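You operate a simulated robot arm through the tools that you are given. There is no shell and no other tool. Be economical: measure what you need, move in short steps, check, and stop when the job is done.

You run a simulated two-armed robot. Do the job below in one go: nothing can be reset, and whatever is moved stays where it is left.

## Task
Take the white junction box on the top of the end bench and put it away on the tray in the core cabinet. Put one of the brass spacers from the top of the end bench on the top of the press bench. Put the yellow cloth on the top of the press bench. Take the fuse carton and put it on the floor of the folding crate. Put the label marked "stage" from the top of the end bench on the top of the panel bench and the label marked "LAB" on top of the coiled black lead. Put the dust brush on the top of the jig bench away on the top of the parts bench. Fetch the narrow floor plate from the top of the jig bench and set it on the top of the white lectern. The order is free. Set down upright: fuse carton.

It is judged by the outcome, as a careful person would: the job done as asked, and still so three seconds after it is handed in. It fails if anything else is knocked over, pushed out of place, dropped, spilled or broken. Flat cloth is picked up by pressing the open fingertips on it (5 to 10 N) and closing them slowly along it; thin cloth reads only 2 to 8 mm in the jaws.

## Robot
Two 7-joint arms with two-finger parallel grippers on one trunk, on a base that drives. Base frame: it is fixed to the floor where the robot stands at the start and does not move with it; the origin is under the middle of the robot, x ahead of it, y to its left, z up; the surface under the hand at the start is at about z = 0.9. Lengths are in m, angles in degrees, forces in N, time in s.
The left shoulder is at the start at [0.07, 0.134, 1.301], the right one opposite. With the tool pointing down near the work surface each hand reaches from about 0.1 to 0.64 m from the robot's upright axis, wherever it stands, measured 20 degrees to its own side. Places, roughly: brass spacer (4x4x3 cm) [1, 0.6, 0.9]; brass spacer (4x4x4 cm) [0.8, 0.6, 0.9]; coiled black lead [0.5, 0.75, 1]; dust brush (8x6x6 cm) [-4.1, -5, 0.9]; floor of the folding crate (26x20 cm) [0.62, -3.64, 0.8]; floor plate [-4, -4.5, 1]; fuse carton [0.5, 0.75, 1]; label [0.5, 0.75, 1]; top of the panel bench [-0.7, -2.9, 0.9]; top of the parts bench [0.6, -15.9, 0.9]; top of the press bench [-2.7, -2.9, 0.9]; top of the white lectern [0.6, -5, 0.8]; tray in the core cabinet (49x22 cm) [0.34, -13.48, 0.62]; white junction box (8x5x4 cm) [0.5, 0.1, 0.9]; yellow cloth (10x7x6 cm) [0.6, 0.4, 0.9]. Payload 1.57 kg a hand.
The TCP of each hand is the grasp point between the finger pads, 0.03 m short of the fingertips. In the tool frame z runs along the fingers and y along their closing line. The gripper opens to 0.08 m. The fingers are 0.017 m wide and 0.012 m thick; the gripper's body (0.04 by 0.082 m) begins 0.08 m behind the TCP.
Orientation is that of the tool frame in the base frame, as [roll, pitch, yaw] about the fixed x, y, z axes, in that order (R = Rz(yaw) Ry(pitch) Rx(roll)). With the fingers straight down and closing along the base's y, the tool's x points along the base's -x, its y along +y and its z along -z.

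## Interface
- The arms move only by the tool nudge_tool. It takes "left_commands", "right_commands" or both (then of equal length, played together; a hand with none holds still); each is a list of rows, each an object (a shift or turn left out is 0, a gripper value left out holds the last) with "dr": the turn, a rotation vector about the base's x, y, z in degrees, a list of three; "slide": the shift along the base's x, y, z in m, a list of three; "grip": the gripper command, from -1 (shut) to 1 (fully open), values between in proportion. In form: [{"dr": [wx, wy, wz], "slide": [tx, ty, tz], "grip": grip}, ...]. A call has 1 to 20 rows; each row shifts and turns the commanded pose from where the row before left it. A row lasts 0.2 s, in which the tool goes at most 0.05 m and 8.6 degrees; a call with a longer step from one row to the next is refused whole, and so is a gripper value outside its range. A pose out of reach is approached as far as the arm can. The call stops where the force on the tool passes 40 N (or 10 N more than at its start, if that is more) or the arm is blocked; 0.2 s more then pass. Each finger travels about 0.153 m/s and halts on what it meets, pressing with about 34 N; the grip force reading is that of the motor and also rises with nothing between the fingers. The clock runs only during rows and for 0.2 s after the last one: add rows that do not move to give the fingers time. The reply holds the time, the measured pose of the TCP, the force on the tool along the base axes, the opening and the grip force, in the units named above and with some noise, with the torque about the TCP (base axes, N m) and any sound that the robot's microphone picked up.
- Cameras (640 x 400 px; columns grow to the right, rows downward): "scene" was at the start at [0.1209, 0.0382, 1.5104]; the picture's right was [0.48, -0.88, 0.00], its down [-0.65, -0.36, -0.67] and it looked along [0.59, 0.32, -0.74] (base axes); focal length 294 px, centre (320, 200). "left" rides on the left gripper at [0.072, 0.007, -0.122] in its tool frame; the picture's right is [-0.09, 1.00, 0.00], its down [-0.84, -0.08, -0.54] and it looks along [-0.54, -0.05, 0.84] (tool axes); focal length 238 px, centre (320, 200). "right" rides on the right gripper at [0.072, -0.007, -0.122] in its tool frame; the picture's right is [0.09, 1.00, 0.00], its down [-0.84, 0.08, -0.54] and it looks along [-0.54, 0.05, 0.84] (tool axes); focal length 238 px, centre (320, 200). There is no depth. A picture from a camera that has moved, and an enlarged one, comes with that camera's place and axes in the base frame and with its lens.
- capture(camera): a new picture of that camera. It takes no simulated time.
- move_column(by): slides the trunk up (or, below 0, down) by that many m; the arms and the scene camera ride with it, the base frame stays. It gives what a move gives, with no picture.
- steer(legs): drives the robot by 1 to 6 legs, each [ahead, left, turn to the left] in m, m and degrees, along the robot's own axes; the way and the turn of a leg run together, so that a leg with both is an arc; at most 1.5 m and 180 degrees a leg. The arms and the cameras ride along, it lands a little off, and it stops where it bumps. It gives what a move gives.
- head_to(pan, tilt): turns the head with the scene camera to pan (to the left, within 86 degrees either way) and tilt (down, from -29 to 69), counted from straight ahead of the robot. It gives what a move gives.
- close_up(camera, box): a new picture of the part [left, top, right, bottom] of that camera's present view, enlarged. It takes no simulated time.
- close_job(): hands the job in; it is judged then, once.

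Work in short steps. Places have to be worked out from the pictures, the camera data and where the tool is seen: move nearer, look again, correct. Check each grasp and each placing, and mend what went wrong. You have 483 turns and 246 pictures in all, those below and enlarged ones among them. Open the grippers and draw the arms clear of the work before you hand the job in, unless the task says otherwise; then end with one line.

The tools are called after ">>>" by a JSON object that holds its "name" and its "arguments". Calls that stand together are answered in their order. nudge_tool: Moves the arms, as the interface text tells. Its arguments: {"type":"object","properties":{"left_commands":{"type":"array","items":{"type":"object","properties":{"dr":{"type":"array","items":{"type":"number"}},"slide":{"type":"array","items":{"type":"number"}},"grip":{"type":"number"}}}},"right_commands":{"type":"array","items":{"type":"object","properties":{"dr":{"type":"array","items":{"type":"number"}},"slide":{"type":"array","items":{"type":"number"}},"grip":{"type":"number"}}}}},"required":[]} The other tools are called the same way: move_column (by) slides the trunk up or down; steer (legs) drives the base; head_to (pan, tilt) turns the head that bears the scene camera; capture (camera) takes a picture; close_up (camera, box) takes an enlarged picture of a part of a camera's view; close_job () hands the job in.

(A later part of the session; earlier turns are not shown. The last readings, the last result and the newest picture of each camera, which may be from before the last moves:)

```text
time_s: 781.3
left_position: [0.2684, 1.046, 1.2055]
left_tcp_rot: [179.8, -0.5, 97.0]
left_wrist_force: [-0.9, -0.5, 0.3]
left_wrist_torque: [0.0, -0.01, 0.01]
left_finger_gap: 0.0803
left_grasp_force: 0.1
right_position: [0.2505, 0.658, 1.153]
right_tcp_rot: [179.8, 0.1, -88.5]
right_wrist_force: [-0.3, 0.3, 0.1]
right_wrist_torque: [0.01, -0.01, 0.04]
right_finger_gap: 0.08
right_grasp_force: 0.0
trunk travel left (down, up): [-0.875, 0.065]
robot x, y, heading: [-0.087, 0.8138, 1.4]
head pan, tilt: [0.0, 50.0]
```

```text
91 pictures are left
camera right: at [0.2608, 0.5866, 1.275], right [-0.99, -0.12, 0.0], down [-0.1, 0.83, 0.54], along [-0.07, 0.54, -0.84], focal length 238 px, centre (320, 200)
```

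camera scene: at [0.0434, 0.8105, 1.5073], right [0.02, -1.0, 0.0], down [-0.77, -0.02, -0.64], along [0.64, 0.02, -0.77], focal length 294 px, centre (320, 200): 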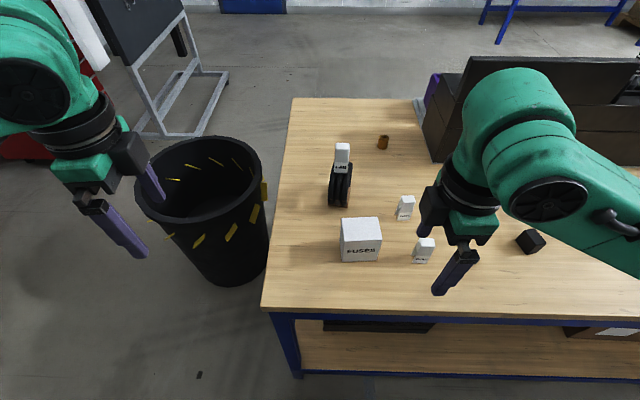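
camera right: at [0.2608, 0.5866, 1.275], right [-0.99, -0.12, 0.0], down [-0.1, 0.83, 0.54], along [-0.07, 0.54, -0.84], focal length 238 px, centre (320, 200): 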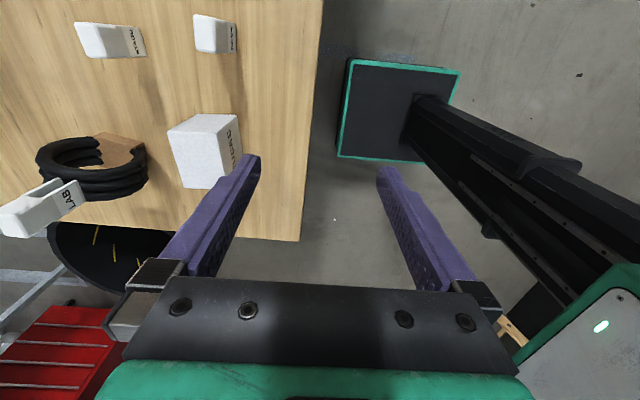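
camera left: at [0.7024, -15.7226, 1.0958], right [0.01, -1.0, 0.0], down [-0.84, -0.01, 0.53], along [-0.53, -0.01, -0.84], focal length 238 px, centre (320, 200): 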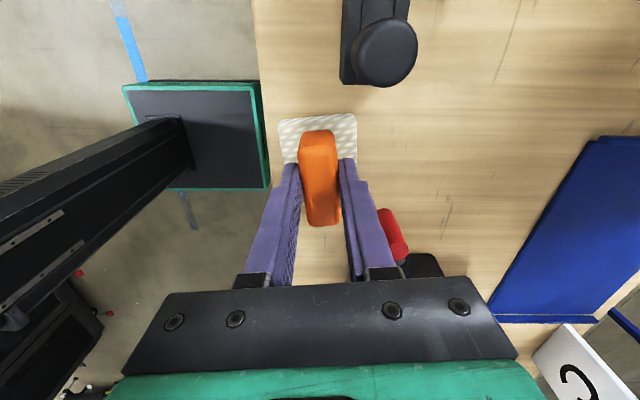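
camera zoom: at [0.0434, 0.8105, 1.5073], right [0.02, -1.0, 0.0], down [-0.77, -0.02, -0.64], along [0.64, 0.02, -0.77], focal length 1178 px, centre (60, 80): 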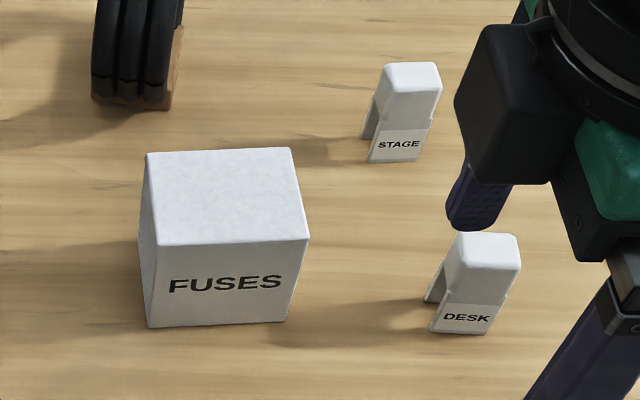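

Carton is about 8 (y) × 6 (x) × 9 cm at [0.394, 0.731]; the left hand already closes along x, so it takes the carton, and the right hand will take STAGE. I shift the robot right 0.28 m.

>>> {"name": "steer", "arguments": {"legs": [[0, -0.28, -1.5]]}}

>>> {"name": "nudge_tool", "arguments": {"left_commands": [{"slide": [0.04, -0.01, 0]}, {"slide": [0.045, -0.01, 0]}, {"slide": [0.035, -0.01, 0]}, {}]}}

>>> {"name": "capture", "arguments": {"camera": "left"}}

```text
time_s: 783.2
left_position: [0.2789, 0.7603, 1.2046]
left_tcp_rot: [179.9, -0.4, 95.6]
left_wrist_force: [0.1, -0.3, 1.4]
left_wrist_torque: [-0.03, 0.02, 0.0]
left_finger_gap: 0.0798
left_grasp_force: 0.1
right_position: [0.252, 0.3721, 1.1531]
right_tcp_rot: [179.7, 0.0, -89.9]
right_wrist_force: [0.2, -0.1, -0.2]
right_wrist_torque: [-0.02, 0.0, -0.01]
right_finger_gap: 0.0799
right_grasp_force: 0.0
trunk travel left (down, up): [-0.875, 0.065]
robot x, y, heading: [-0.0777, 0.5303, 0.0]
head pan, tilt: [0.0, 50.0]
```

```text
time_s: 784.2
left_position: [0.3973, 0.7279, 1.2065]
left_tcp_rot: [179.8, -0.5, 95.6]
left_wrist_force: [-0.2, -0.2, -0.5]
left_wrist_torque: [-0.01, 0.02, -0.02]
left_finger_gap: 0.08
left_grasp_force: 0.2
right_position: [0.2496, 0.3716, 1.1537]
right_tcp_rot: [179.8, 0.2, -89.9]
right_wrist_force: [0.0, 0.3, 0.4]
right_wrist_torque: [0.0, -0.05, -0.01]
right_finger_gap: 0.08
right_grasp_force: 0.1
trunk travel left (down, up): [-0.875, 0.065]
robot x, y, heading: [-0.0819, 0.5303, 0.0]
head pan, tilt: [0.0, 50.0]
```

```text
90 pictures are left
camera left: at [0.3965, 0.8003, 1.3285], right [1.0, 0.0, 0.0], down [0.0, -0.85, 0.53], along [0.01, -0.53, -0.85], focal length 238 px, centre (320, 200)
```

left: 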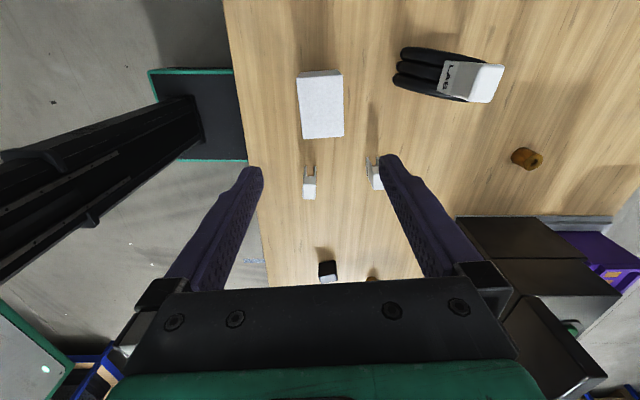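

Carton top centre at [0.402, 0.738], 6 cm wide in x. I centre and lower part way to verify.

>>> {"name": "nudge_tool", "arguments": {"left_commands": [{"slide": [0.005, 0.01, -0.04]}, {"slide": [0, 0, -0.045]}, {"slide": [0, 0, -0.045]}, {"slide": [0, 0, -0.04]}, {}]}}

>>> {"name": "capture", "arguments": {"camera": "left"}}

```text
time_s: 785.4
left_position: [0.4044, 0.7395, 1.0362]
left_tcp_rot: [179.9, -0.5, 95.5]
left_wrist_force: [0.1, 0.3, 0.3]
left_wrist_torque: [0.0, -0.01, 0.02]
left_finger_gap: 0.0798
left_grasp_force: 0.1
right_position: [0.2512, 0.3722, 1.1541]
right_tcp_rot: [179.8, 0.3, -90.0]
right_wrist_force: [0.2, 0.6, -0.5]
right_wrist_torque: [-0.02, 0.03, 0.02]
right_finger_gap: 0.08
right_grasp_force: 0.1
trunk travel left (down, up): [-0.875, 0.065]
robot x, y, heading: [-0.0807, 0.53, 0.1]
head pan, tilt: [0.0, 50.0]
```

```text
89 pictures are left
camera left: at [0.4034, 0.8105, 1.1584], right [1.0, 0.01, 0.0], down [0.0, -0.85, 0.53], along [0.01, -0.53, -0.85], focal length 238 px, centre (320, 200)
```

left: 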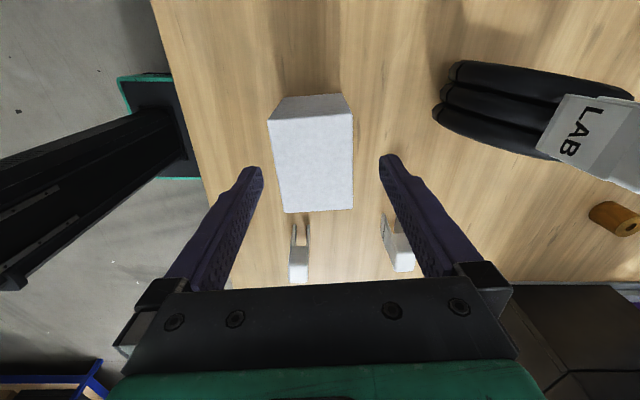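

The carton's skew matches the finger direction. Lower to 0.968 and close.

>>> {"name": "nudge_tool", "arguments": {"left_commands": [{"slide": [-0.004, -0.001, -0.03]}, {"slide": [0, 0, -0.038]}, {}, {"grip": 0.6}, {"grip": 0.3}, {"grip": 0}, {"grip": -0.3}, {}]}}

>>> {"name": "nudge_tool", "arguments": {"left_commands": [{"slide": [0, 0, 0.02]}, {"slide": [0, 0, 0.03]}, {"slide": [0, 0, 0.04]}, {"slide": [-0.02, 0.02, 0.04]}, {"slide": [-0.02, 0.02, 0.04]}, {"slide": [-0.02, 0.02, 0.04]}]}}

>>> {"name": "capture", "arguments": {"camera": "scene"}}

```text
time_s: 787.2
left_position: [0.3981, 0.7378, 0.9689]
left_tcp_rot: [179.7, -0.5, 95.6]
left_wrist_force: [-2.0, 0.3, 0.3]
left_wrist_torque: [-0.05, 0.18, -0.06]
left_finger_gap: 0.0598
left_grasp_force: 34.4
left hand out of reach, approached as far as the arm can: row 2
right_position: [0.2504, 0.3704, 1.1531]
right_tcp_rot: [179.8, 0.2, -89.8]
right_wrist_force: [-0.1, 0.0, -0.1]
right_wrist_torque: [0.02, 0.02, 0.02]
right_finger_gap: 0.0799
right_grasp_force: 0.1
trunk travel left (down, up): [-0.875, 0.065]
robot x, y, heading: [-0.081, 0.5305, -0.1]
head pan, tilt: [0.0, 50.0]
```

```text
time_s: 788.6
left_position: [0.3354, 0.7967, 1.1806]
left_tcp_rot: [179.7, -0.5, 95.4]
left_wrist_force: [-0.2, 0.4, -2.7]
left_wrist_torque: [0.04, -0.02, 0.0]
left_finger_gap: 0.0596
left_grasp_force: 34.2
right_position: [0.2498, 0.3711, 1.1539]
right_tcp_rot: [179.7, 0.1, -89.8]
right_wrist_force: [-0.1, -0.1, 0.2]
right_wrist_torque: [-0.01, 0.02, -0.01]
right_finger_gap: 0.0801
right_grasp_force: 0.0
trunk travel left (down, up): [-0.875, 0.065]
robot x, y, heading: [-0.0802, 0.5279, 0.0]
head pan, tilt: [0.0, 50.0]
```

```text
88 pictures are left
camera scene: at [0.0452, 0.5293, 1.5074], right [0.0, -1.0, 0.0], down [-0.77, 0.0, -0.64], along [0.64, 0.0, -0.77], focal length 294 px, centre (320, 200)
```

scene: 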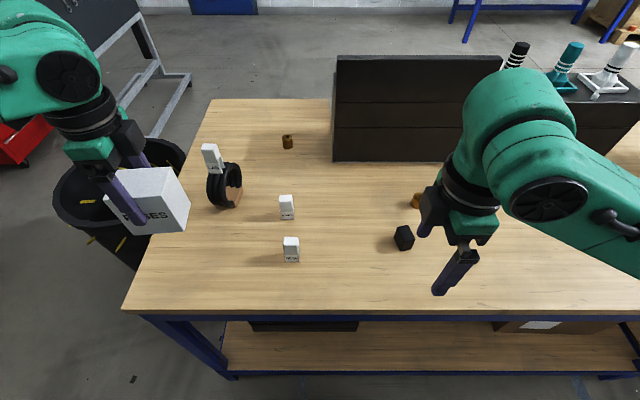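

Carton held. Now I shift the robot left 0.24 m and turn the right hand so it closes along y for the STAGE label.

>>> {"name": "steer", "arguments": {"legs": [[0, 0.24, 0]]}}

>>> {"name": "nudge_tool", "arguments": {"right_commands": [{"dr": [0, 0, -8.2], "slide": [0.01, 0, 0.01]}, {"dr": [0, 0, -8.2], "slide": [0.02, 0, 0.01]}, {"dr": [0, 0, -8.2], "slide": [0.02, 0, 0]}, {"dr": [0, 0, -8.2], "slide": [0.02, 0, 0]}, {"dr": [0, 0, -8.2], "slide": [0.02, 0, 0]}, {"dr": [0, 0, -8.2], "slide": [0.02, 0, 0]}, {"dr": [0, 0, -8.2], "slide": [0.02, 0, 0]}, {"dr": [0, 0, -8.2], "slide": [0.02, 0, 0]}, {"dr": [0, 0, -8.2], "slide": [0.02, 0, 0]}, {"dr": [0, 0, -8.2], "slide": [0.02, 0, 0]}, {"dr": [0, 0, -8.2], "slide": [0.02, 0, 0]}, {}]}}

>>> {"name": "capture", "arguments": {"camera": "right"}}

```text
time_s: 790.4
left_position: [0.338, 1.0293, 1.1798]
left_tcp_rot: [179.8, -0.8, 95.5]
left_wrist_force: [0.0, -0.1, -2.0]
left_wrist_torque: [0.07, 0.03, 0.05]
left_finger_gap: 0.0598
left_grasp_force: 33.4
right_position: [0.2516, 0.6038, 1.154]
right_tcp_rot: [179.7, 0.3, -90.0]
right_wrist_force: [0.9, 0.4, -0.1]
right_wrist_torque: [0.01, -0.01, 0.01]
right_finger_gap: 0.0801
right_grasp_force: 0.1
trunk travel left (down, up): [-0.875, 0.065]
robot x, y, heading: [-0.0823, 0.7664, -0.1]
head pan, tilt: [0.0, 50.0]
```

```text
time_s: 793.0
left_position: [0.3375, 1.0328, 1.1798]
left_tcp_rot: [179.7, -0.5, 95.6]
left_wrist_force: [0.0, 0.1, -2.1]
left_wrist_torque: [0.01, -0.01, 0.04]
left_finger_gap: 0.0597
left_grasp_force: 34.2
right_position: [0.4612, 0.6065, 1.1736]
right_tcp_rot: [179.9, 0.2, 179.7]
right_wrist_force: [0.4, 0.2, 0.0]
right_wrist_torque: [-0.01, -0.03, -0.02]
right_finger_gap: 0.0798
right_grasp_force: 0.2
trunk travel left (down, up): [-0.875, 0.065]
robot x, y, heading: [-0.0797, 0.7662, -0.1]
head pan, tilt: [0.0, 50.0]
```

```text
87 pictures are left
camera right: at [0.3892, 0.6002, 1.2946], right [-0.09, 1.0, 0.0], down [0.84, 0.07, 0.54], along [0.54, 0.05, -0.84], focal length 238 px, centre (320, 200)
```

right: 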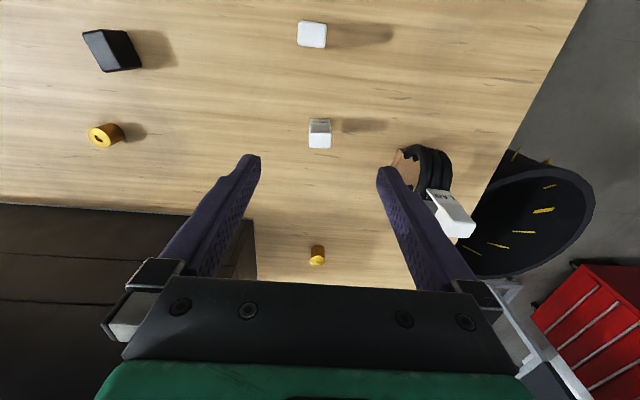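

STAGE's top is at [0.501, 0.611]. Move over, lower to 1.0 and check.

>>> {"name": "nudge_tool", "arguments": {"right_commands": [{"slide": [0.02, 0.003, -0.04]}, {"slide": [0.019, 0.002, -0.04]}, {"slide": [0, 0, -0.045]}, {"slide": [0, 0, -0.04]}, {}]}}

>>> {"name": "capture", "arguments": {"camera": "right"}}

```text
time_s: 794.2
left_position: [0.3385, 1.0334, 1.1789]
left_tcp_rot: [179.8, -0.6, 95.6]
left_wrist_force: [1.0, 0.7, -2.4]
left_wrist_torque: [0.06, 0.02, 0.0]
left_finger_gap: 0.0596
left_grasp_force: 33.8
right_position: [0.5007, 0.6113, 1.0079]
right_tcp_rot: [179.7, 0.1, 179.8]
right_wrist_force: [0.5, -1.1, 0.4]
right_wrist_torque: [-0.02, 0.02, 0.01]
right_finger_gap: 0.0797
right_grasp_force: 0.0
trunk travel left (down, up): [-0.875, 0.065]
robot x, y, heading: [-0.0808, 0.7639, 0.0]
head pan, tilt: [0.0, 50.0]
```

```text
86 pictures are left
camera right: at [0.4284, 0.6051, 1.1309], right [-0.09, 1.0, 0.0], down [0.84, 0.07, 0.54], along [0.54, 0.05, -0.84], focal length 238 px, centre (320, 200)
```

right: 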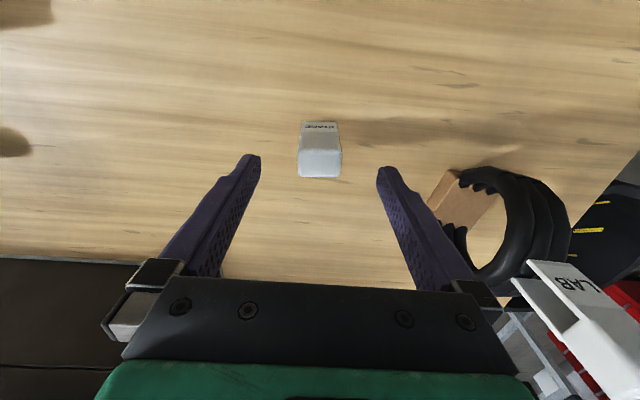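

Centred. Lower to 0.962 and close.

>>> {"name": "nudge_tool", "arguments": {"right_commands": [{"slide": [-0.001, 0.001, -0.025]}, {"slide": [0, 0, -0.021]}, {}, {"grip": 0.2}, {"grip": -0.2}, {"grip": -0.6}, {"grip": -0.8}, {}]}}

>>> {"name": "nudge_tool", "arguments": {"right_commands": [{"slide": [0, 0, 0.02]}, {"slide": [0, 0, 0.04]}, {"slide": [0, 0, 0.045]}, {"slide": [0, 0, 0.045]}, {"slide": [-0.035, -0.01, 0.03]}, {"slide": [-0.035, -0.01, 0.03]}, {"slide": [-0.035, -0.01, 0.01]}]}}

>>> {"name": "capture", "arguments": {"camera": "right"}}

>>> {"name": "capture", "arguments": {"camera": "scene"}}

```text
time_s: 796.0
left_position: [0.3381, 1.0319, 1.1795]
left_tcp_rot: [179.9, -0.5, 95.4]
left_wrist_force: [0.4, 0.4, -2.5]
left_wrist_torque: [0.0, -0.04, -0.02]
left_finger_gap: 0.0597
left_grasp_force: 34.0
right_position: [0.4998, 0.6134, 0.9635]
right_tcp_rot: [179.8, 0.1, 179.8]
right_wrist_force: [-0.5, 0.8, -0.2]
right_wrist_torque: [-0.02, 0.01, -0.01]
right_finger_gap: 0.0311
right_grasp_force: 34.6
trunk travel left (down, up): [-0.875, 0.065]
robot x, y, heading: [-0.0815, 0.7669, 0.0]
head pan, tilt: [0.0, 50.0]
```

```text
time_s: 797.6
left_position: [0.3358, 1.0329, 1.1786]
left_tcp_rot: [179.8, -0.5, 95.4]
left_wrist_force: [-0.3, -0.8, -2.8]
left_wrist_torque: [0.02, -0.04, 0.0]
left_finger_gap: 0.0596
left_grasp_force: 33.3
right_position: [0.3916, 0.5828, 1.1828]
right_tcp_rot: [179.7, 0.1, 179.8]
right_wrist_force: [-1.0, -0.6, 0.2]
right_wrist_torque: [-0.02, -0.01, -0.01]
right_finger_gap: 0.0315
right_grasp_force: 34.3
trunk travel left (down, up): [-0.875, 0.065]
robot x, y, heading: [-0.0827, 0.7677, -0.1]
head pan, tilt: [0.0, 50.0]
```

```text
85 pictures are left
camera right: at [0.3196, 0.5762, 1.3047], right [-0.09, 1.0, 0.0], down [0.84, 0.07, 0.54], along [0.54, 0.05, -0.84], focal length 238 px, centre (320, 200)
```

right: 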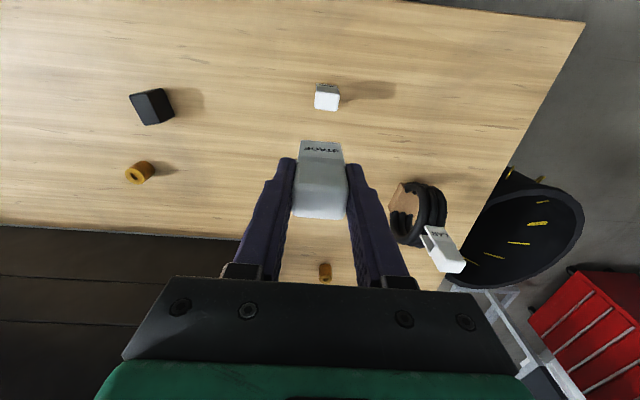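

```text
84 pictures are left
camera scene: at [0.0459, 0.765, 1.5073], right [0.0, -1.0, 0.0], down [-0.77, 0.0, -0.64], along [0.64, 0.0, -0.77], focal length 294 px, centre (320, 200)
```

scene: 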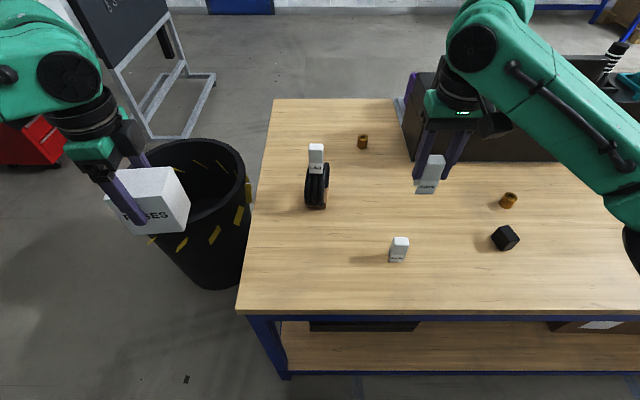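

STAGE held. I retrace the route round the bench end into the aisle.

>>> {"name": "steer", "arguments": {"legs": [[-0.05, 1.14, 0], [0, 0, -90], [0, 1.27, 0], [0.15, 0.3, 0], [1.1, 0.03, 0], [1.44, 0.08, 0]]}}

```text
time_s: 827.1
left_position: [1.8534, -1.2125, 1.1806]
left_tcp_rot: [179.8, -0.5, 6.6]
left_wrist_force: [-0.5, -0.1, -1.9]
left_wrist_torque: [0.0, -0.01, 0.02]
left_finger_gap: 0.0597
left_grasp_force: 34.3
right_position: [1.404, -1.2766, 1.1828]
right_tcp_rot: [179.8, 0.2, 90.9]
right_wrist_force: [-0.7, 1.5, 0.4]
right_wrist_torque: [0.01, -0.03, 0.01]
right_finger_gap: 0.031
right_grasp_force: 34.2
trunk travel left (down, up): [-0.875, 0.065]
robot x, y, heading: [1.5795, -0.7969, -89.0]
head pan, tilt: [0.0, 50.0]
```

>>> {"name": "steer", "arguments": {"legs": [[1.4, 0, -1], [1.2, 0, 0], [0, 0, -90]]}}

>>> {"name": "head_to", "arguments": {"pan": 0, "tilt": 40}}

>>> {"name": "capture", "arguments": {"camera": "scene"}}

```text
time_s: 843.5
left_position: [1.1733, -3.6521, 1.1796]
left_tcp_rot: [179.8, -0.5, -83.5]
left_wrist_force: [-0.3, 0.1, -2.1]
left_wrist_torque: [-0.03, 0.02, -0.03]
left_finger_gap: 0.0595
left_grasp_force: 33.9
right_position: [1.1101, -3.2035, 1.1818]
right_tcp_rot: [179.8, 0.1, 0.8]
right_wrist_force: [0.4, -0.2, -1.1]
right_wrist_torque: [0.0, -0.04, 0.01]
right_finger_gap: 0.031
right_grasp_force: 34.1
trunk travel left (down, up): [-0.875, 0.065]
robot x, y, heading: [1.5885, -3.3707, -179.0]
head pan, tilt: [0.0, 50.0]
```

```text
time_s: 844.2
left_position: [1.1732, -3.6518, 1.1784]
left_tcp_rot: [180.0, -0.5, -83.5]
left_wrist_force: [-0.6, -0.7, -2.5]
left_wrist_torque: [-0.02, -0.03, 0.01]
left_finger_gap: 0.0599
left_grasp_force: 34.2
right_position: [1.1094, -3.2034, 1.1824]
right_tcp_rot: [179.9, 0.1, 0.8]
right_wrist_force: [0.2, -0.1, -1.4]
right_wrist_torque: [0.03, 0.0, -0.01]
right_finger_gap: 0.0312
right_grasp_force: 33.6
trunk travel left (down, up): [-0.875, 0.065]
robot x, y, heading: [1.5864, -3.3752, -178.9]
head pan, tilt: [0.0, 40.0]
```

```text
83 pictures are left
camera scene: at [1.4531, -3.3795, 1.5213], right [-0.02, 1.0, 0.0], down [0.64, 0.01, -0.77], along [-0.77, -0.01, -0.64], focal length 294 px, centre (320, 200)
```

scene: 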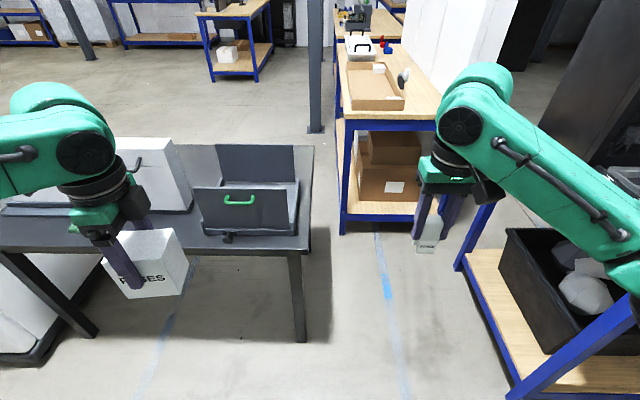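

The folding crate is on the black table. I zoom in to see its walls and floor.

>>> {"name": "close_up", "arguments": {"camera": "scene", "box": [170, 120, 330, 260]}}

```text
2.86 times, centred on (250, 190) of scene
camera zoom: at [1.4531, -3.3795, 1.5213], right [-0.02, 1.0, 0.0], down [0.64, 0.01, -0.77], along [-0.77, -0.01, -0.64], focal length 841 px, centre (520, 229)
```

zoom: 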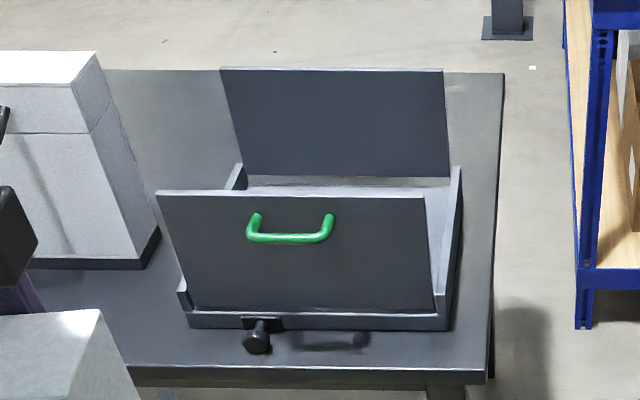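

Front and back panels (tops ≈0.975) stand at x≈0.74 and ≈0.47, so I must lower the carton between them at ≈[0.605, −3.635]. I drive up.

>>> {"name": "steer", "arguments": {"legs": [[0.49, 0.05, -1]]}}

>>> {"name": "head_to", "arguments": {"pan": 15, "tilt": 55}}

>>> {"name": "capture", "arguments": {"camera": "scene"}}

>>> {"name": "capture", "arguments": {"camera": "left"}}

```text
time_s: 847.1
left_position: [0.6722, -3.6964, 1.18]
left_tcp_rot: [179.8, -0.4, -84.8]
left_wrist_force: [0.8, -0.4, -2.5]
left_wrist_torque: [-0.03, -0.03, 0.02]
left_finger_gap: 0.0595
left_grasp_force: 33.8
right_position: [0.6172, -3.2464, 1.183]
right_tcp_rot: [179.8, 0.3, -0.4]
right_wrist_force: [0.0, 0.5, -1.2]
right_wrist_torque: [-0.03, 0.0, 0.03]
right_finger_gap: 0.0312
right_grasp_force: 33.7
trunk travel left (down, up): [-0.875, 0.065]
robot x, y, heading: [1.0928, -3.429, 179.9]
head pan, tilt: [0.0, 40.0]
```

```text
time_s: 847.9
left_position: [0.6705, -3.6966, 1.1786]
left_tcp_rot: [179.9, -0.5, -84.8]
left_wrist_force: [-1.4, -0.2, -2.6]
left_wrist_torque: [0.0, -0.03, 0.0]
left_finger_gap: 0.0597
left_grasp_force: 34.4
right_position: [0.6161, -3.2455, 1.1827]
right_tcp_rot: [179.7, 0.1, -0.4]
right_wrist_force: [0.0, 0.6, 0.0]
right_wrist_torque: [-0.03, 0.01, 0.01]
right_finger_gap: 0.0311
right_grasp_force: 33.7
trunk travel left (down, up): [-0.875, 0.065]
robot x, y, heading: [1.089, -3.4291, 179.9]
head pan, tilt: [15.0, 55.0]
```

```text
81 pictures are left
camera scene: at [0.9712, -3.4485, 1.5007], right [-0.25, 0.97, 0.0], down [0.79, 0.21, -0.57], along [-0.55, -0.15, -0.82], focal length 294 px, centre (320, 200)
```

scene: 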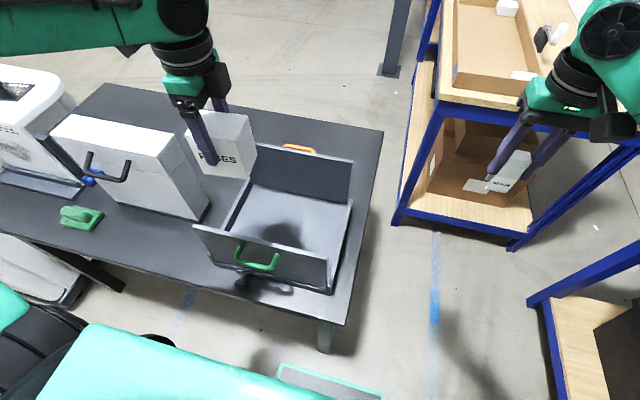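

```text
80 pictures are left
camera left: at [0.6705, -3.767, 1.3017], right [-1.0, 0.0, 0.0], down [0.0, 0.85, 0.53], along [0.0, 0.53, -0.85], focal length 238 px, centre (320, 200)
```

left: 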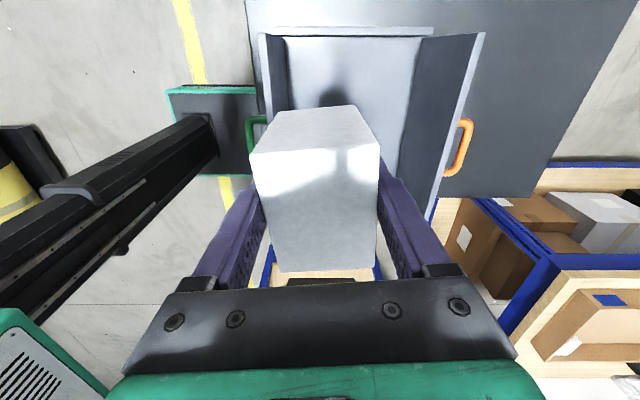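

Crate floor spans x 0.496–0.728, y −3.78…−3.50; centre ≈ [0.612, −3.64]. I move over it, straighten the carton, then lower mostly with the trunk.

>>> {"name": "nudge_tool", "arguments": {"left_commands": [{"slide": [-0.03, 0.028, 0], "dr": [0, 0, -2.6]}, {"slide": [-0.029, 0.028, 0], "dr": [0, 0, -2.6]}, {}]}}

>>> {"name": "capture", "arguments": {"camera": "left"}}

>>> {"name": "capture", "arguments": {"camera": "scene"}}

```text
time_s: 848.7
left_position: [0.6113, -3.6398, 1.1801]
left_tcp_rot: [179.8, -0.4, -89.9]
left_wrist_force: [-0.5, -0.2, -2.0]
left_wrist_torque: [0.0, 0.0, 0.01]
left_finger_gap: 0.0597
left_grasp_force: 33.9
right_position: [0.6166, -3.2476, 1.1829]
right_tcp_rot: [179.9, 0.2, -0.4]
right_wrist_force: [-0.8, 0.5, 0.2]
right_wrist_torque: [0.05, 0.02, 0.04]
right_finger_gap: 0.0311
right_grasp_force: 33.6
trunk travel left (down, up): [-0.875, 0.065]
robot x, y, heading: [1.0923, -3.4274, 179.7]
head pan, tilt: [15.0, 55.0]
```

```text
79 pictures are left
camera left: at [0.6059, -3.7102, 1.3028], right [-1.0, 0.09, 0.0], down [0.08, 0.84, 0.54], along [0.05, 0.53, -0.84], focal length 238 px, centre (320, 200)
```

left: 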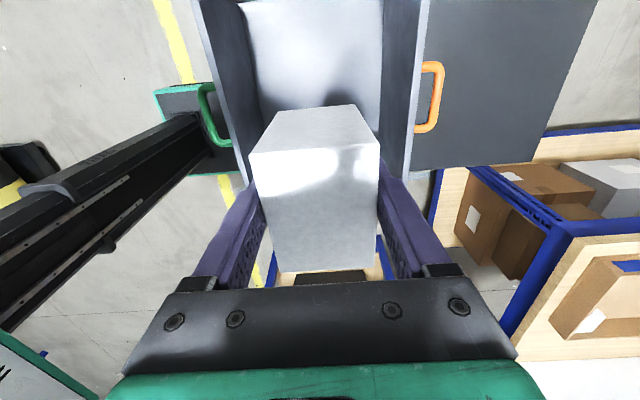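

```text
78 pictures are left
camera scene: at [0.9727, -3.4499, 1.5008], right [-0.25, 0.97, 0.0], down [0.79, 0.21, -0.57], along [-0.55, -0.15, -0.82], focal length 294 px, centre (320, 200)
```

scene: 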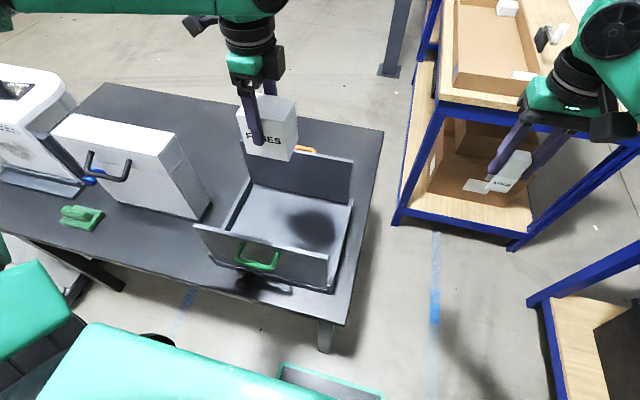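

Aligned in x. Lowering the trunk by 0.18 m.

>>> {"name": "move_column", "arguments": {"by": -0.18}}

>>> {"name": "capture", "arguments": {"camera": "left"}}

>>> {"name": "capture", "arguments": {"camera": "scene"}}

```text
time_s: 850.7
left_position: [0.6124, -3.6391, 0.9996]
left_tcp_rot: [179.8, -0.5, -89.9]
left_wrist_force: [0.1, -0.8, -1.9]
left_wrist_torque: [0.0, 0.04, -0.02]
left_finger_gap: 0.0599
left_grasp_force: 34.4
right_position: [0.616, -3.2451, 1.0031]
right_tcp_rot: [179.8, 0.1, -0.5]
right_wrist_force: [0.5, 0.2, -0.5]
right_wrist_torque: [0.0, 0.02, 0.0]
right_finger_gap: 0.0312
right_grasp_force: 33.8
trunk travel left (down, up): [-0.695, 0.245]
robot x, y, heading: [1.0921, -3.4297, 179.7]
head pan, tilt: [15.0, 55.0]
```

```text
77 pictures are left
camera left: at [0.6054, -3.7092, 1.1229], right [-1.0, 0.09, 0.0], down [0.08, 0.84, 0.53], along [0.05, 0.53, -0.85], focal length 238 px, centre (320, 200)
```

left: 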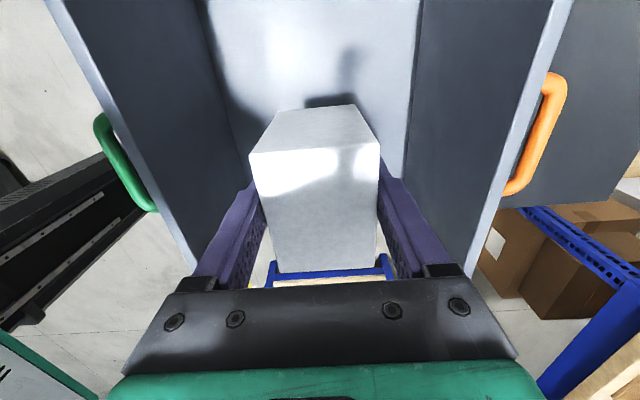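

```text
76 pictures are left
camera scene: at [0.9718, -3.4483, 1.3207], right [-0.25, 0.97, 0.0], down [0.79, 0.21, -0.57], along [-0.55, -0.15, -0.82], focal length 294 px, centre (320, 200)
```

scene: 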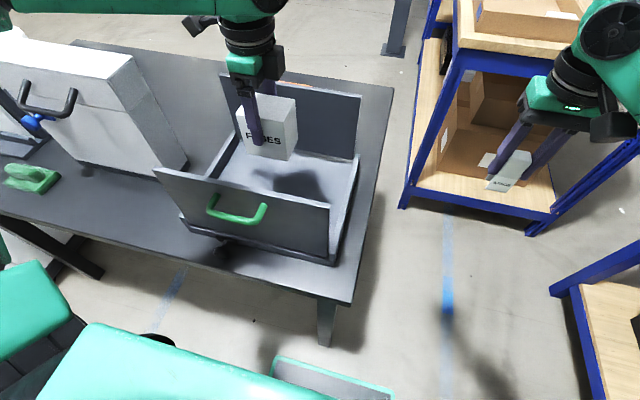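

Good clearance between the panels. Lower another 0.115 m.

>>> {"name": "move_column", "arguments": {"by": -0.115}}

>>> {"name": "capture", "arguments": {"camera": "scene"}}

```text
time_s: 852.2
left_position: [0.6123, -3.6387, 0.8854]
left_tcp_rot: [179.8, -0.5, -89.9]
left_wrist_force: [-0.1, 0.6, -2.8]
left_wrist_torque: [0.0, -0.01, 0.02]
left_finger_gap: 0.0599
left_grasp_force: 33.9
right_position: [0.6166, -3.2456, 0.889]
right_tcp_rot: [179.8, 0.1, -0.4]
right_wrist_force: [0.5, -0.7, -0.6]
right_wrist_torque: [0.05, -0.02, 0.02]
right_finger_gap: 0.0313
right_grasp_force: 34.2
trunk travel left (down, up): [-0.58, 0.36]
robot x, y, heading: [1.0928, -3.4328, 179.7]
head pan, tilt: [15.0, 55.0]
```

```text
75 pictures are left
camera scene: at [0.9719, -3.4483, 1.2057], right [-0.25, 0.97, 0.0], down [0.79, 0.21, -0.57], along [-0.55, -0.15, -0.82], focal length 294 px, centre (320, 200)
```

scene: 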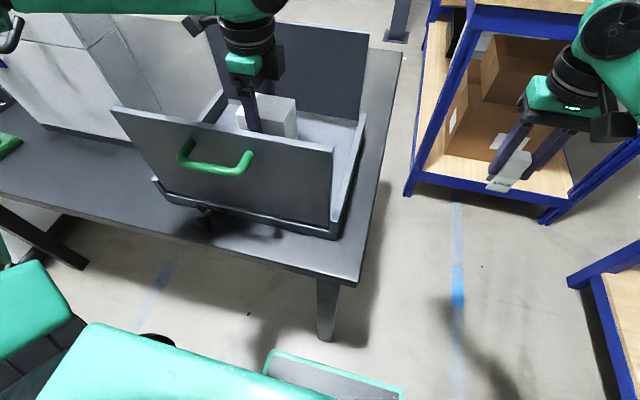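

Bottom is about 1.5 cm above the floor. I finish with small arm steps.

>>> {"name": "nudge_tool", "arguments": {"left_commands": [{"slide": [0, 0, -0.006]}, {"slide": [0, 0, -0.004]}, {"slide": [0, 0, -0.003]}, {}]}}

>>> {"name": "nudge_tool", "arguments": {"left_commands": [{"slide": [0, 0, -0.003]}, {"slide": [0, 0, -0.003]}, {}]}}

```text
time_s: 853.2
left_position: [0.6113, -3.6391, 0.8718]
left_tcp_rot: [179.9, -0.4, -89.9]
left_wrist_force: [-0.3, 0.2, -2.4]
left_wrist_torque: [-0.01, 0.03, -0.01]
left_finger_gap: 0.0598
left_grasp_force: 33.7
right_position: [0.6161, -3.2458, 0.8868]
right_tcp_rot: [179.8, 0.1, -0.2]
right_wrist_force: [-1.2, 0.4, -0.5]
right_wrist_torque: [-0.03, -0.01, -0.01]
right_finger_gap: 0.0313
right_grasp_force: 33.9
trunk travel left (down, up): [-0.58, 0.36]
robot x, y, heading: [1.0894, -3.432, 179.8]
head pan, tilt: [15.0, 55.0]
```

```text
time_s: 854.0
left_position: [0.612, -3.639, 0.8647]
left_tcp_rot: [179.9, -0.5, -90.0]
left_wrist_force: [-1.1, 0.5, -2.1]
left_wrist_torque: [-0.03, -0.01, -0.02]
left_finger_gap: 0.0596
left_grasp_force: 34.1
right_position: [0.6165, -3.2473, 0.8878]
right_tcp_rot: [179.8, 0.1, -0.4]
right_wrist_force: [0.5, 0.3, -0.7]
right_wrist_torque: [0.0, 0.03, -0.02]
right_finger_gap: 0.0315
right_grasp_force: 33.5
trunk travel left (down, up): [-0.58, 0.36]
robot x, y, heading: [1.0899, -3.4309, 179.7]
head pan, tilt: [15.0, 55.0]
```

No contact yet; continuing down in 3 mm steps.

>>> {"name": "nudge_tool", "arguments": {"left_commands": [{"slide": [0, 0, -0.003]}, {"slide": [0, 0, -0.003]}, {"slide": [0, 0, -0.003]}, {}]}}

>>> {"name": "nudge_tool", "arguments": {"left_commands": [{"slide": [0, 0, -0.003]}, {"slide": [0, 0, -0.003]}, {}]}}

```text
time_s: 855.0
left_position: [0.6129, -3.6402, 0.859]
left_tcp_rot: [179.6, -0.5, -89.8]
left_wrist_force: [-2.5, -3.0, 11.1]
left_wrist_torque: [0.38, -0.23, 0.03]
left_finger_gap: 0.0595
left_grasp_force: 34.0
right_position: [0.6174, -3.2452, 0.8889]
right_tcp_rot: [179.8, 0.2, -0.4]
right_wrist_force: [-1.1, 0.8, 0.0]
right_wrist_torque: [0.0, 0.01, 0.02]
right_finger_gap: 0.0311
right_grasp_force: 34.2
trunk travel left (down, up): [-0.58, 0.36]
robot x, y, heading: [1.0886, -3.43, 179.6]
head pan, tilt: [15.0, 55.0]
```

```text
time_s: 855.8
left_position: [0.6137, -3.6375, 0.8538]
left_tcp_rot: [179.5, -0.5, -90.0]
left_wrist_force: [-4.0, -1.4, 27.6]
left_wrist_torque: [0.03, -0.64, 0.0]
left_finger_gap: 0.0596
left_grasp_force: 34.5
right_position: [0.6184, -3.2448, 0.8886]
right_tcp_rot: [179.6, 0.3, -0.4]
right_wrist_force: [0.1, -0.8, 0.0]
right_wrist_torque: [0.0, 0.01, 0.0]
right_finger_gap: 0.0311
right_grasp_force: 34.5
trunk travel left (down, up): [-0.58, 0.36]
robot x, y, heading: [1.0904, -3.4246, 179.9]
head pan, tilt: [15.0, 55.0]
```

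Firm contact on the crate floor. I ease up 3 mm and open.

>>> {"name": "nudge_tool", "arguments": {"left_commands": [{"slide": [0, 0, 0.003]}, {"grip": 0.6}, {"grip": 0.8}, {"grip": 1.0}, {}, {"slide": [0, 0, 0.03]}, {"slide": [0, 0, 0.04]}, {"slide": [0, 0, 0.04]}, {}]}}

>>> {"name": "capture", "arguments": {"camera": "left"}}

```text
time_s: 857.8
left_position: [0.6116, -3.639, 0.9633]
left_tcp_rot: [179.8, -0.5, -89.9]
left_wrist_force: [-0.8, -0.3, -0.2]
left_wrist_torque: [0.01, 0.0, -0.02]
left_finger_gap: 0.0802
left_grasp_force: 0.1
right_position: [0.6165, -3.2454, 0.8874]
right_tcp_rot: [179.9, 0.1, -0.4]
right_wrist_force: [0.5, 0.0, -0.7]
right_wrist_torque: [0.0, -0.01, 0.01]
right_finger_gap: 0.0313
right_grasp_force: 34.1
trunk travel left (down, up): [-0.58, 0.36]
robot x, y, heading: [1.087, -3.4289, 179.6]
head pan, tilt: [15.0, 55.0]
```

```text
74 pictures are left
camera left: at [0.6054, -3.7095, 1.0866], right [-1.0, 0.09, 0.0], down [0.08, 0.84, 0.53], along [0.05, 0.53, -0.85], focal length 238 px, centre (320, 200)
```

left: 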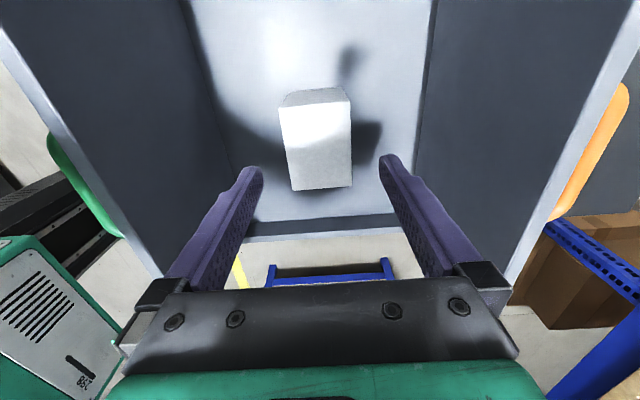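

The carton stands upright on the crate floor. I raise the trunk and back away.

>>> {"name": "move_column", "arguments": {"by": 0.295}}

>>> {"name": "steer", "arguments": {"legs": [[-0.5, 0, 0]]}}

>>> {"name": "head_to", "arguments": {"pan": 15, "tilt": 40}}

>>> {"name": "capture", "arguments": {"camera": "scene"}}

```text
time_s: 860.7
left_position: [0.6118, -3.6399, 1.2588]
left_tcp_rot: [179.8, -0.4, -89.9]
left_wrist_force: [-0.9, 0.0, -0.3]
left_wrist_torque: [-0.03, -0.01, 0.0]
left_finger_gap: 0.0799
left_grasp_force: 0.0
right_position: [0.6154, -3.2464, 1.1829]
right_tcp_rot: [179.8, 0.1, -0.4]
right_wrist_force: [-0.2, 0.4, -1.0]
right_wrist_torque: [0.0, -0.03, 0.01]
right_finger_gap: 0.0314
right_grasp_force: 34.1
trunk travel left (down, up): [-0.875, 0.065]
robot x, y, heading: [1.0883, -3.4279, 179.5]
head pan, tilt: [15.0, 55.0]
```

```text
time_s: 863.6
left_position: [1.1012, -3.6423, 1.2574]
left_tcp_rot: [179.9, -0.5, -89.5]
left_wrist_force: [0.0, 0.0, -0.3]
left_wrist_torque: [0.02, 0.02, 0.0]
left_finger_gap: 0.0798
left_grasp_force: 0.1
right_position: [1.1034, -3.2494, 1.1824]
right_tcp_rot: [179.8, 0.0, 0.0]
right_wrist_force: [0.7, 0.0, -0.6]
right_wrist_torque: [-0.02, 0.0, -0.01]
right_finger_gap: 0.0311
right_grasp_force: 34.2
trunk travel left (down, up): [-0.875, 0.065]
robot x, y, heading: [1.5858, -3.4334, -179.8]
head pan, tilt: [15.0, 55.0]
```

```text
time_s: 864.4
left_position: [1.1051, -3.6427, 1.2581]
left_tcp_rot: [179.8, -0.5, -89.5]
left_wrist_force: [0.8, 0.8, 0.4]
left_wrist_torque: [0.01, -0.04, 0.0]
left_finger_gap: 0.08
left_grasp_force: 0.1
right_position: [1.1071, -3.249, 1.1839]
right_tcp_rot: [179.8, 0.1, -0.1]
right_wrist_force: [-0.1, -0.6, -0.5]
right_wrist_torque: [0.01, -0.03, -0.01]
right_finger_gap: 0.031
right_grasp_force: 33.3
trunk travel left (down, up): [-0.875, 0.065]
robot x, y, heading: [1.5801, -3.4328, -179.9]
head pan, tilt: [15.0, 40.0]
```

```text
73 pictures are left
camera scene: at [1.451, -3.453, 1.5214], right [-0.26, 0.97, 0.0], down [0.62, 0.17, -0.77], along [-0.74, -0.2, -0.64], focal length 294 px, centre (320, 200)
```

scene: 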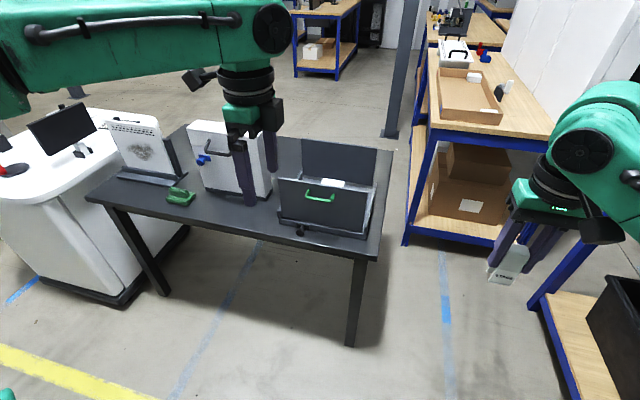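

Carton visible in the crate. The panel bench's east end looks approachable through the corridor (y −2.45…−3.35) here, with a free strip at its end. I move over and look closer.

>>> {"name": "steer", "arguments": {"legs": [[0.3, -0.45, 0]]}}

>>> {"name": "head_to", "arguments": {"pan": 0, "tilt": 30}}

>>> {"name": "capture", "arguments": {"camera": "scene"}}

```text
time_s: 867.6
left_position: [0.8044, -3.1823, 1.2583]
left_tcp_rot: [179.8, -0.5, -89.9]
left_wrist_force: [-0.1, 0.6, 0.1]
left_wrist_torque: [-0.01, 0.01, -0.02]
left_finger_gap: 0.0799
left_grasp_force: 0.1
right_position: [0.8095, -2.7896, 1.1842]
right_tcp_rot: [179.8, 0.2, -0.3]
right_wrist_force: [-0.2, -0.5, -0.3]
right_wrist_torque: [0.02, 0.0, 0.01]
right_finger_gap: 0.0313
right_grasp_force: 33.8
trunk travel left (down, up): [-0.875, 0.065]
robot x, y, heading: [1.2828, -2.9761, 179.5]
head pan, tilt: [15.0, 40.0]
```

```text
time_s: 868.3
left_position: [0.8036, -3.1807, 1.2581]
left_tcp_rot: [179.9, -0.4, -89.9]
left_wrist_force: [0.2, -0.3, -0.1]
left_wrist_torque: [-0.01, 0.02, -0.01]
left_finger_gap: 0.08
left_grasp_force: 0.1
right_position: [0.8076, -2.7886, 1.1827]
right_tcp_rot: [179.8, 0.1, -0.4]
right_wrist_force: [-0.3, 0.2, 0.2]
right_wrist_torque: [0.01, 0.0, -0.01]
right_finger_gap: 0.0313
right_grasp_force: 33.9
trunk travel left (down, up): [-0.875, 0.065]
robot x, y, heading: [1.2816, -2.9727, 179.5]
head pan, tilt: [0.0, 30.0]
```

```text
72 pictures are left
camera scene: at [1.1432, -2.9717, 1.5367], right [0.0, 1.0, 0.0], down [0.5, 0.0, -0.87], along [-0.87, 0.0, -0.5], focal length 294 px, centre (320, 200)
```

scene: 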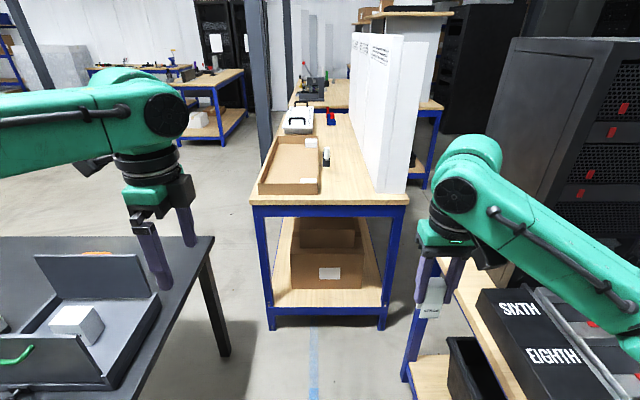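

The end of the panel bench has free space at about [−0.05, −2.84]. Before driving in between the bench row and the table, I check my right elbow's clearance.

>>> {"name": "head_to", "arguments": {"pan": -75, "tilt": 25}}

>>> {"name": "capture", "arguments": {"camera": "scene"}}

```text
time_s: 869.8
left_position: [0.8043, -3.1807, 1.259]
left_tcp_rot: [179.9, -0.5, -89.9]
left_wrist_force: [-0.4, 0.2, 0.0]
left_wrist_torque: [0.02, 0.01, -0.01]
left_finger_gap: 0.0801
left_grasp_force: 0.1
right_position: [0.808, -2.7887, 1.1833]
right_tcp_rot: [179.8, 0.2, -0.4]
right_wrist_force: [-0.3, -0.3, -1.2]
right_wrist_torque: [0.04, 0.0, 0.02]
right_finger_gap: 0.031
right_grasp_force: 33.9
trunk travel left (down, up): [-0.875, 0.065]
robot x, y, heading: [1.2853, -2.9732, 179.7]
head pan, tilt: [-75.0, 25.0]
```

```text
71 pictures are left
camera scene: at [1.2102, -2.8833, 1.5447], right [0.97, 0.26, 0.0], down [0.11, -0.41, -0.91], along [-0.23, 0.88, -0.42], focal length 294 px, centre (320, 200)
```

scene: 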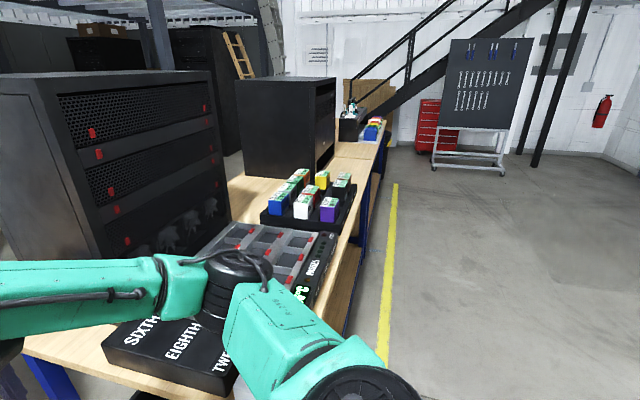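

The elbow clears the rack by ~15 cm and is above the trays. I raise the trunk a bit for margin and drive in.

>>> {"name": "move_column", "arguments": {"by": 0.06}}

>>> {"name": "steer", "arguments": {"legs": [[0.4, 0.04, 0]]}}

>>> {"name": "head_to", "arguments": {"pan": -10, "tilt": 40}}

>>> {"name": "capture", "arguments": {"camera": "scene"}}

```text
time_s: 870.8
left_position: [0.8052, -3.1815, 1.3174]
left_tcp_rot: [179.8, -0.5, -89.8]
left_wrist_force: [-0.4, 0.5, -0.1]
left_wrist_torque: [-0.01, 0.0, 0.0]
left_finger_gap: 0.0802
left_grasp_force: 0.1
right_position: [0.8087, -2.7881, 1.242]
right_tcp_rot: [179.8, 0.0, -0.4]
right_wrist_force: [0.8, 0.0, -1.0]
right_wrist_torque: [-0.01, -0.01, -0.07]
right_finger_gap: 0.0312
right_grasp_force: 34.0
trunk travel left (down, up): [-0.935, 0.005]
robot x, y, heading: [1.2835, -2.973, 180.0]
head pan, tilt: [-75.0, 25.0]
```

```text
time_s: 873.3
left_position: [0.4097, -3.2163, 1.32]
left_tcp_rot: [179.7, -0.4, -90.1]
left_wrist_force: [0.1, 0.0, 0.2]
left_wrist_torque: [-0.01, 0.02, -0.02]
left_finger_gap: 0.0796
left_grasp_force: 0.0
right_position: [0.4149, -2.8239, 1.2435]
right_tcp_rot: [179.8, 0.4, -0.7]
right_wrist_force: [-0.6, -0.5, 0.7]
right_wrist_torque: [0.02, 0.02, 0.0]
right_finger_gap: 0.0312
right_grasp_force: 33.2
trunk travel left (down, up): [-0.935, 0.005]
robot x, y, heading: [0.8834, -3.0095, 179.5]
head pan, tilt: [-75.0, 25.0]
```

```text
time_s: 874.6
left_position: [0.4077, -3.218, 1.3191]
left_tcp_rot: [179.8, -0.5, -90.1]
left_wrist_force: [0.6, 0.4, 0.2]
left_wrist_torque: [-0.05, -0.03, 0.04]
left_finger_gap: 0.0801
left_grasp_force: 0.1
right_position: [0.4122, -2.8252, 1.2424]
right_tcp_rot: [179.8, 0.2, -0.6]
right_wrist_force: [0.0, 0.8, 0.2]
right_wrist_torque: [-0.03, 0.0, 0.01]
right_finger_gap: 0.0313
right_grasp_force: 34.1
trunk travel left (down, up): [-0.935, 0.005]
robot x, y, heading: [0.8873, -3.0116, 179.6]
head pan, tilt: [-10.0, 40.0]
```

```text
70 pictures are left
camera scene: at [0.7536, -2.9944, 1.5815], right [0.18, 0.98, 0.0], down [0.63, -0.12, -0.77], along [-0.75, 0.14, -0.64], focal length 294 px, centre (320, 200)
```

scene: 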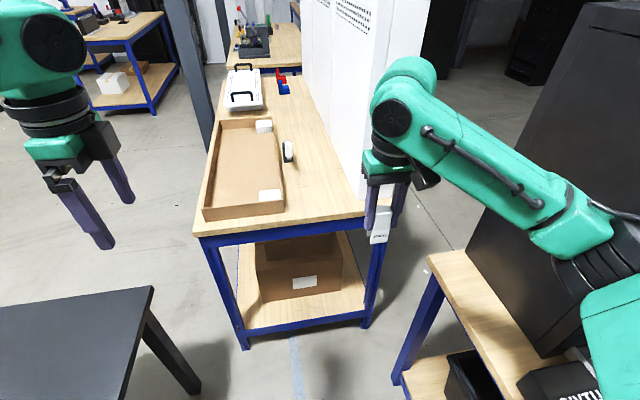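

Free spot chosen at about [−0.01, −2.85] between the cardboard tray and the screens. I drive 0.37 m further.

>>> {"name": "steer", "arguments": {"legs": [[0.37, 0, 0.4]]}}

>>> {"name": "nudge_tool", "arguments": {"right_commands": [{"slide": [-0.03, -0.01, -0.03]}, {"slide": [-0.03, -0.01, -0.03]}, {"slide": [0, 0, -0.045]}, {"slide": [0, 0, -0.045]}, {}]}}

>>> {"name": "capture", "arguments": {"camera": "right"}}

>>> {"name": "capture", "arguments": {"camera": "scene"}}

```text
time_s: 877.0
left_position: [0.0429, -3.2227, 1.3191]
left_tcp_rot: [179.7, -0.5, -89.4]
left_wrist_force: [0.6, 0.2, 0.2]
left_wrist_torque: [0.01, 0.03, 0.01]
left_finger_gap: 0.08
left_grasp_force: 0.1
right_position: [0.0452, -2.8292, 1.2435]
right_tcp_rot: [179.8, 0.4, 0.1]
right_wrist_force: [0.0, -0.6, -0.7]
right_wrist_torque: [0.02, -0.02, -0.03]
right_finger_gap: 0.031
right_grasp_force: 33.6
trunk travel left (down, up): [-0.935, 0.005]
robot x, y, heading: [0.5146, -3.0083, -179.8]
head pan, tilt: [-10.0, 40.0]
```

```text
time_s: 878.2
left_position: [0.0398, -3.2232, 1.3183]
left_tcp_rot: [179.8, -0.5, -89.4]
left_wrist_force: [-0.4, 0.1, -0.5]
left_wrist_torque: [0.02, -0.01, 0.01]
left_finger_gap: 0.0801
left_grasp_force: 0.0
right_position: [-0.0176, -2.8491, 1.0913]
right_tcp_rot: [179.7, 0.2, 0.1]
right_wrist_force: [0.0, -0.1, -1.0]
right_wrist_torque: [0.02, 0.02, 0.02]
right_finger_gap: 0.0313
right_grasp_force: 34.0
trunk travel left (down, up): [-0.935, 0.005]
robot x, y, heading: [0.5206, -3.0085, -179.7]
head pan, tilt: [-10.0, 40.0]
```

```text
69 pictures are left
camera right: at [0.0549, -2.8419, 1.2141], right [0.09, -1.0, 0.0], down [-0.84, -0.08, 0.54], along [-0.54, -0.05, -0.84], focal length 238 px, centre (320, 200)
```

right: 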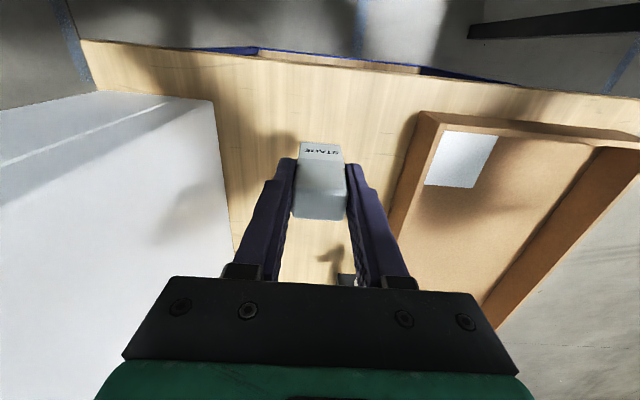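

```text
68 pictures are left
camera scene: at [0.3848, -2.996, 1.5814], right [0.17, 0.99, 0.0], down [0.63, -0.11, -0.77], along [-0.75, 0.13, -0.64], focal length 294 px, centre (320, 200)
```

scene: 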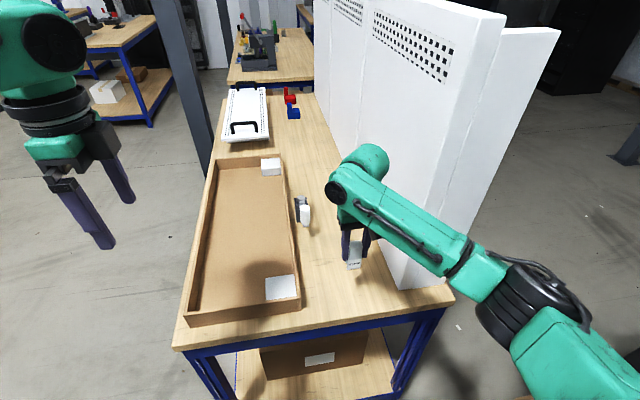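

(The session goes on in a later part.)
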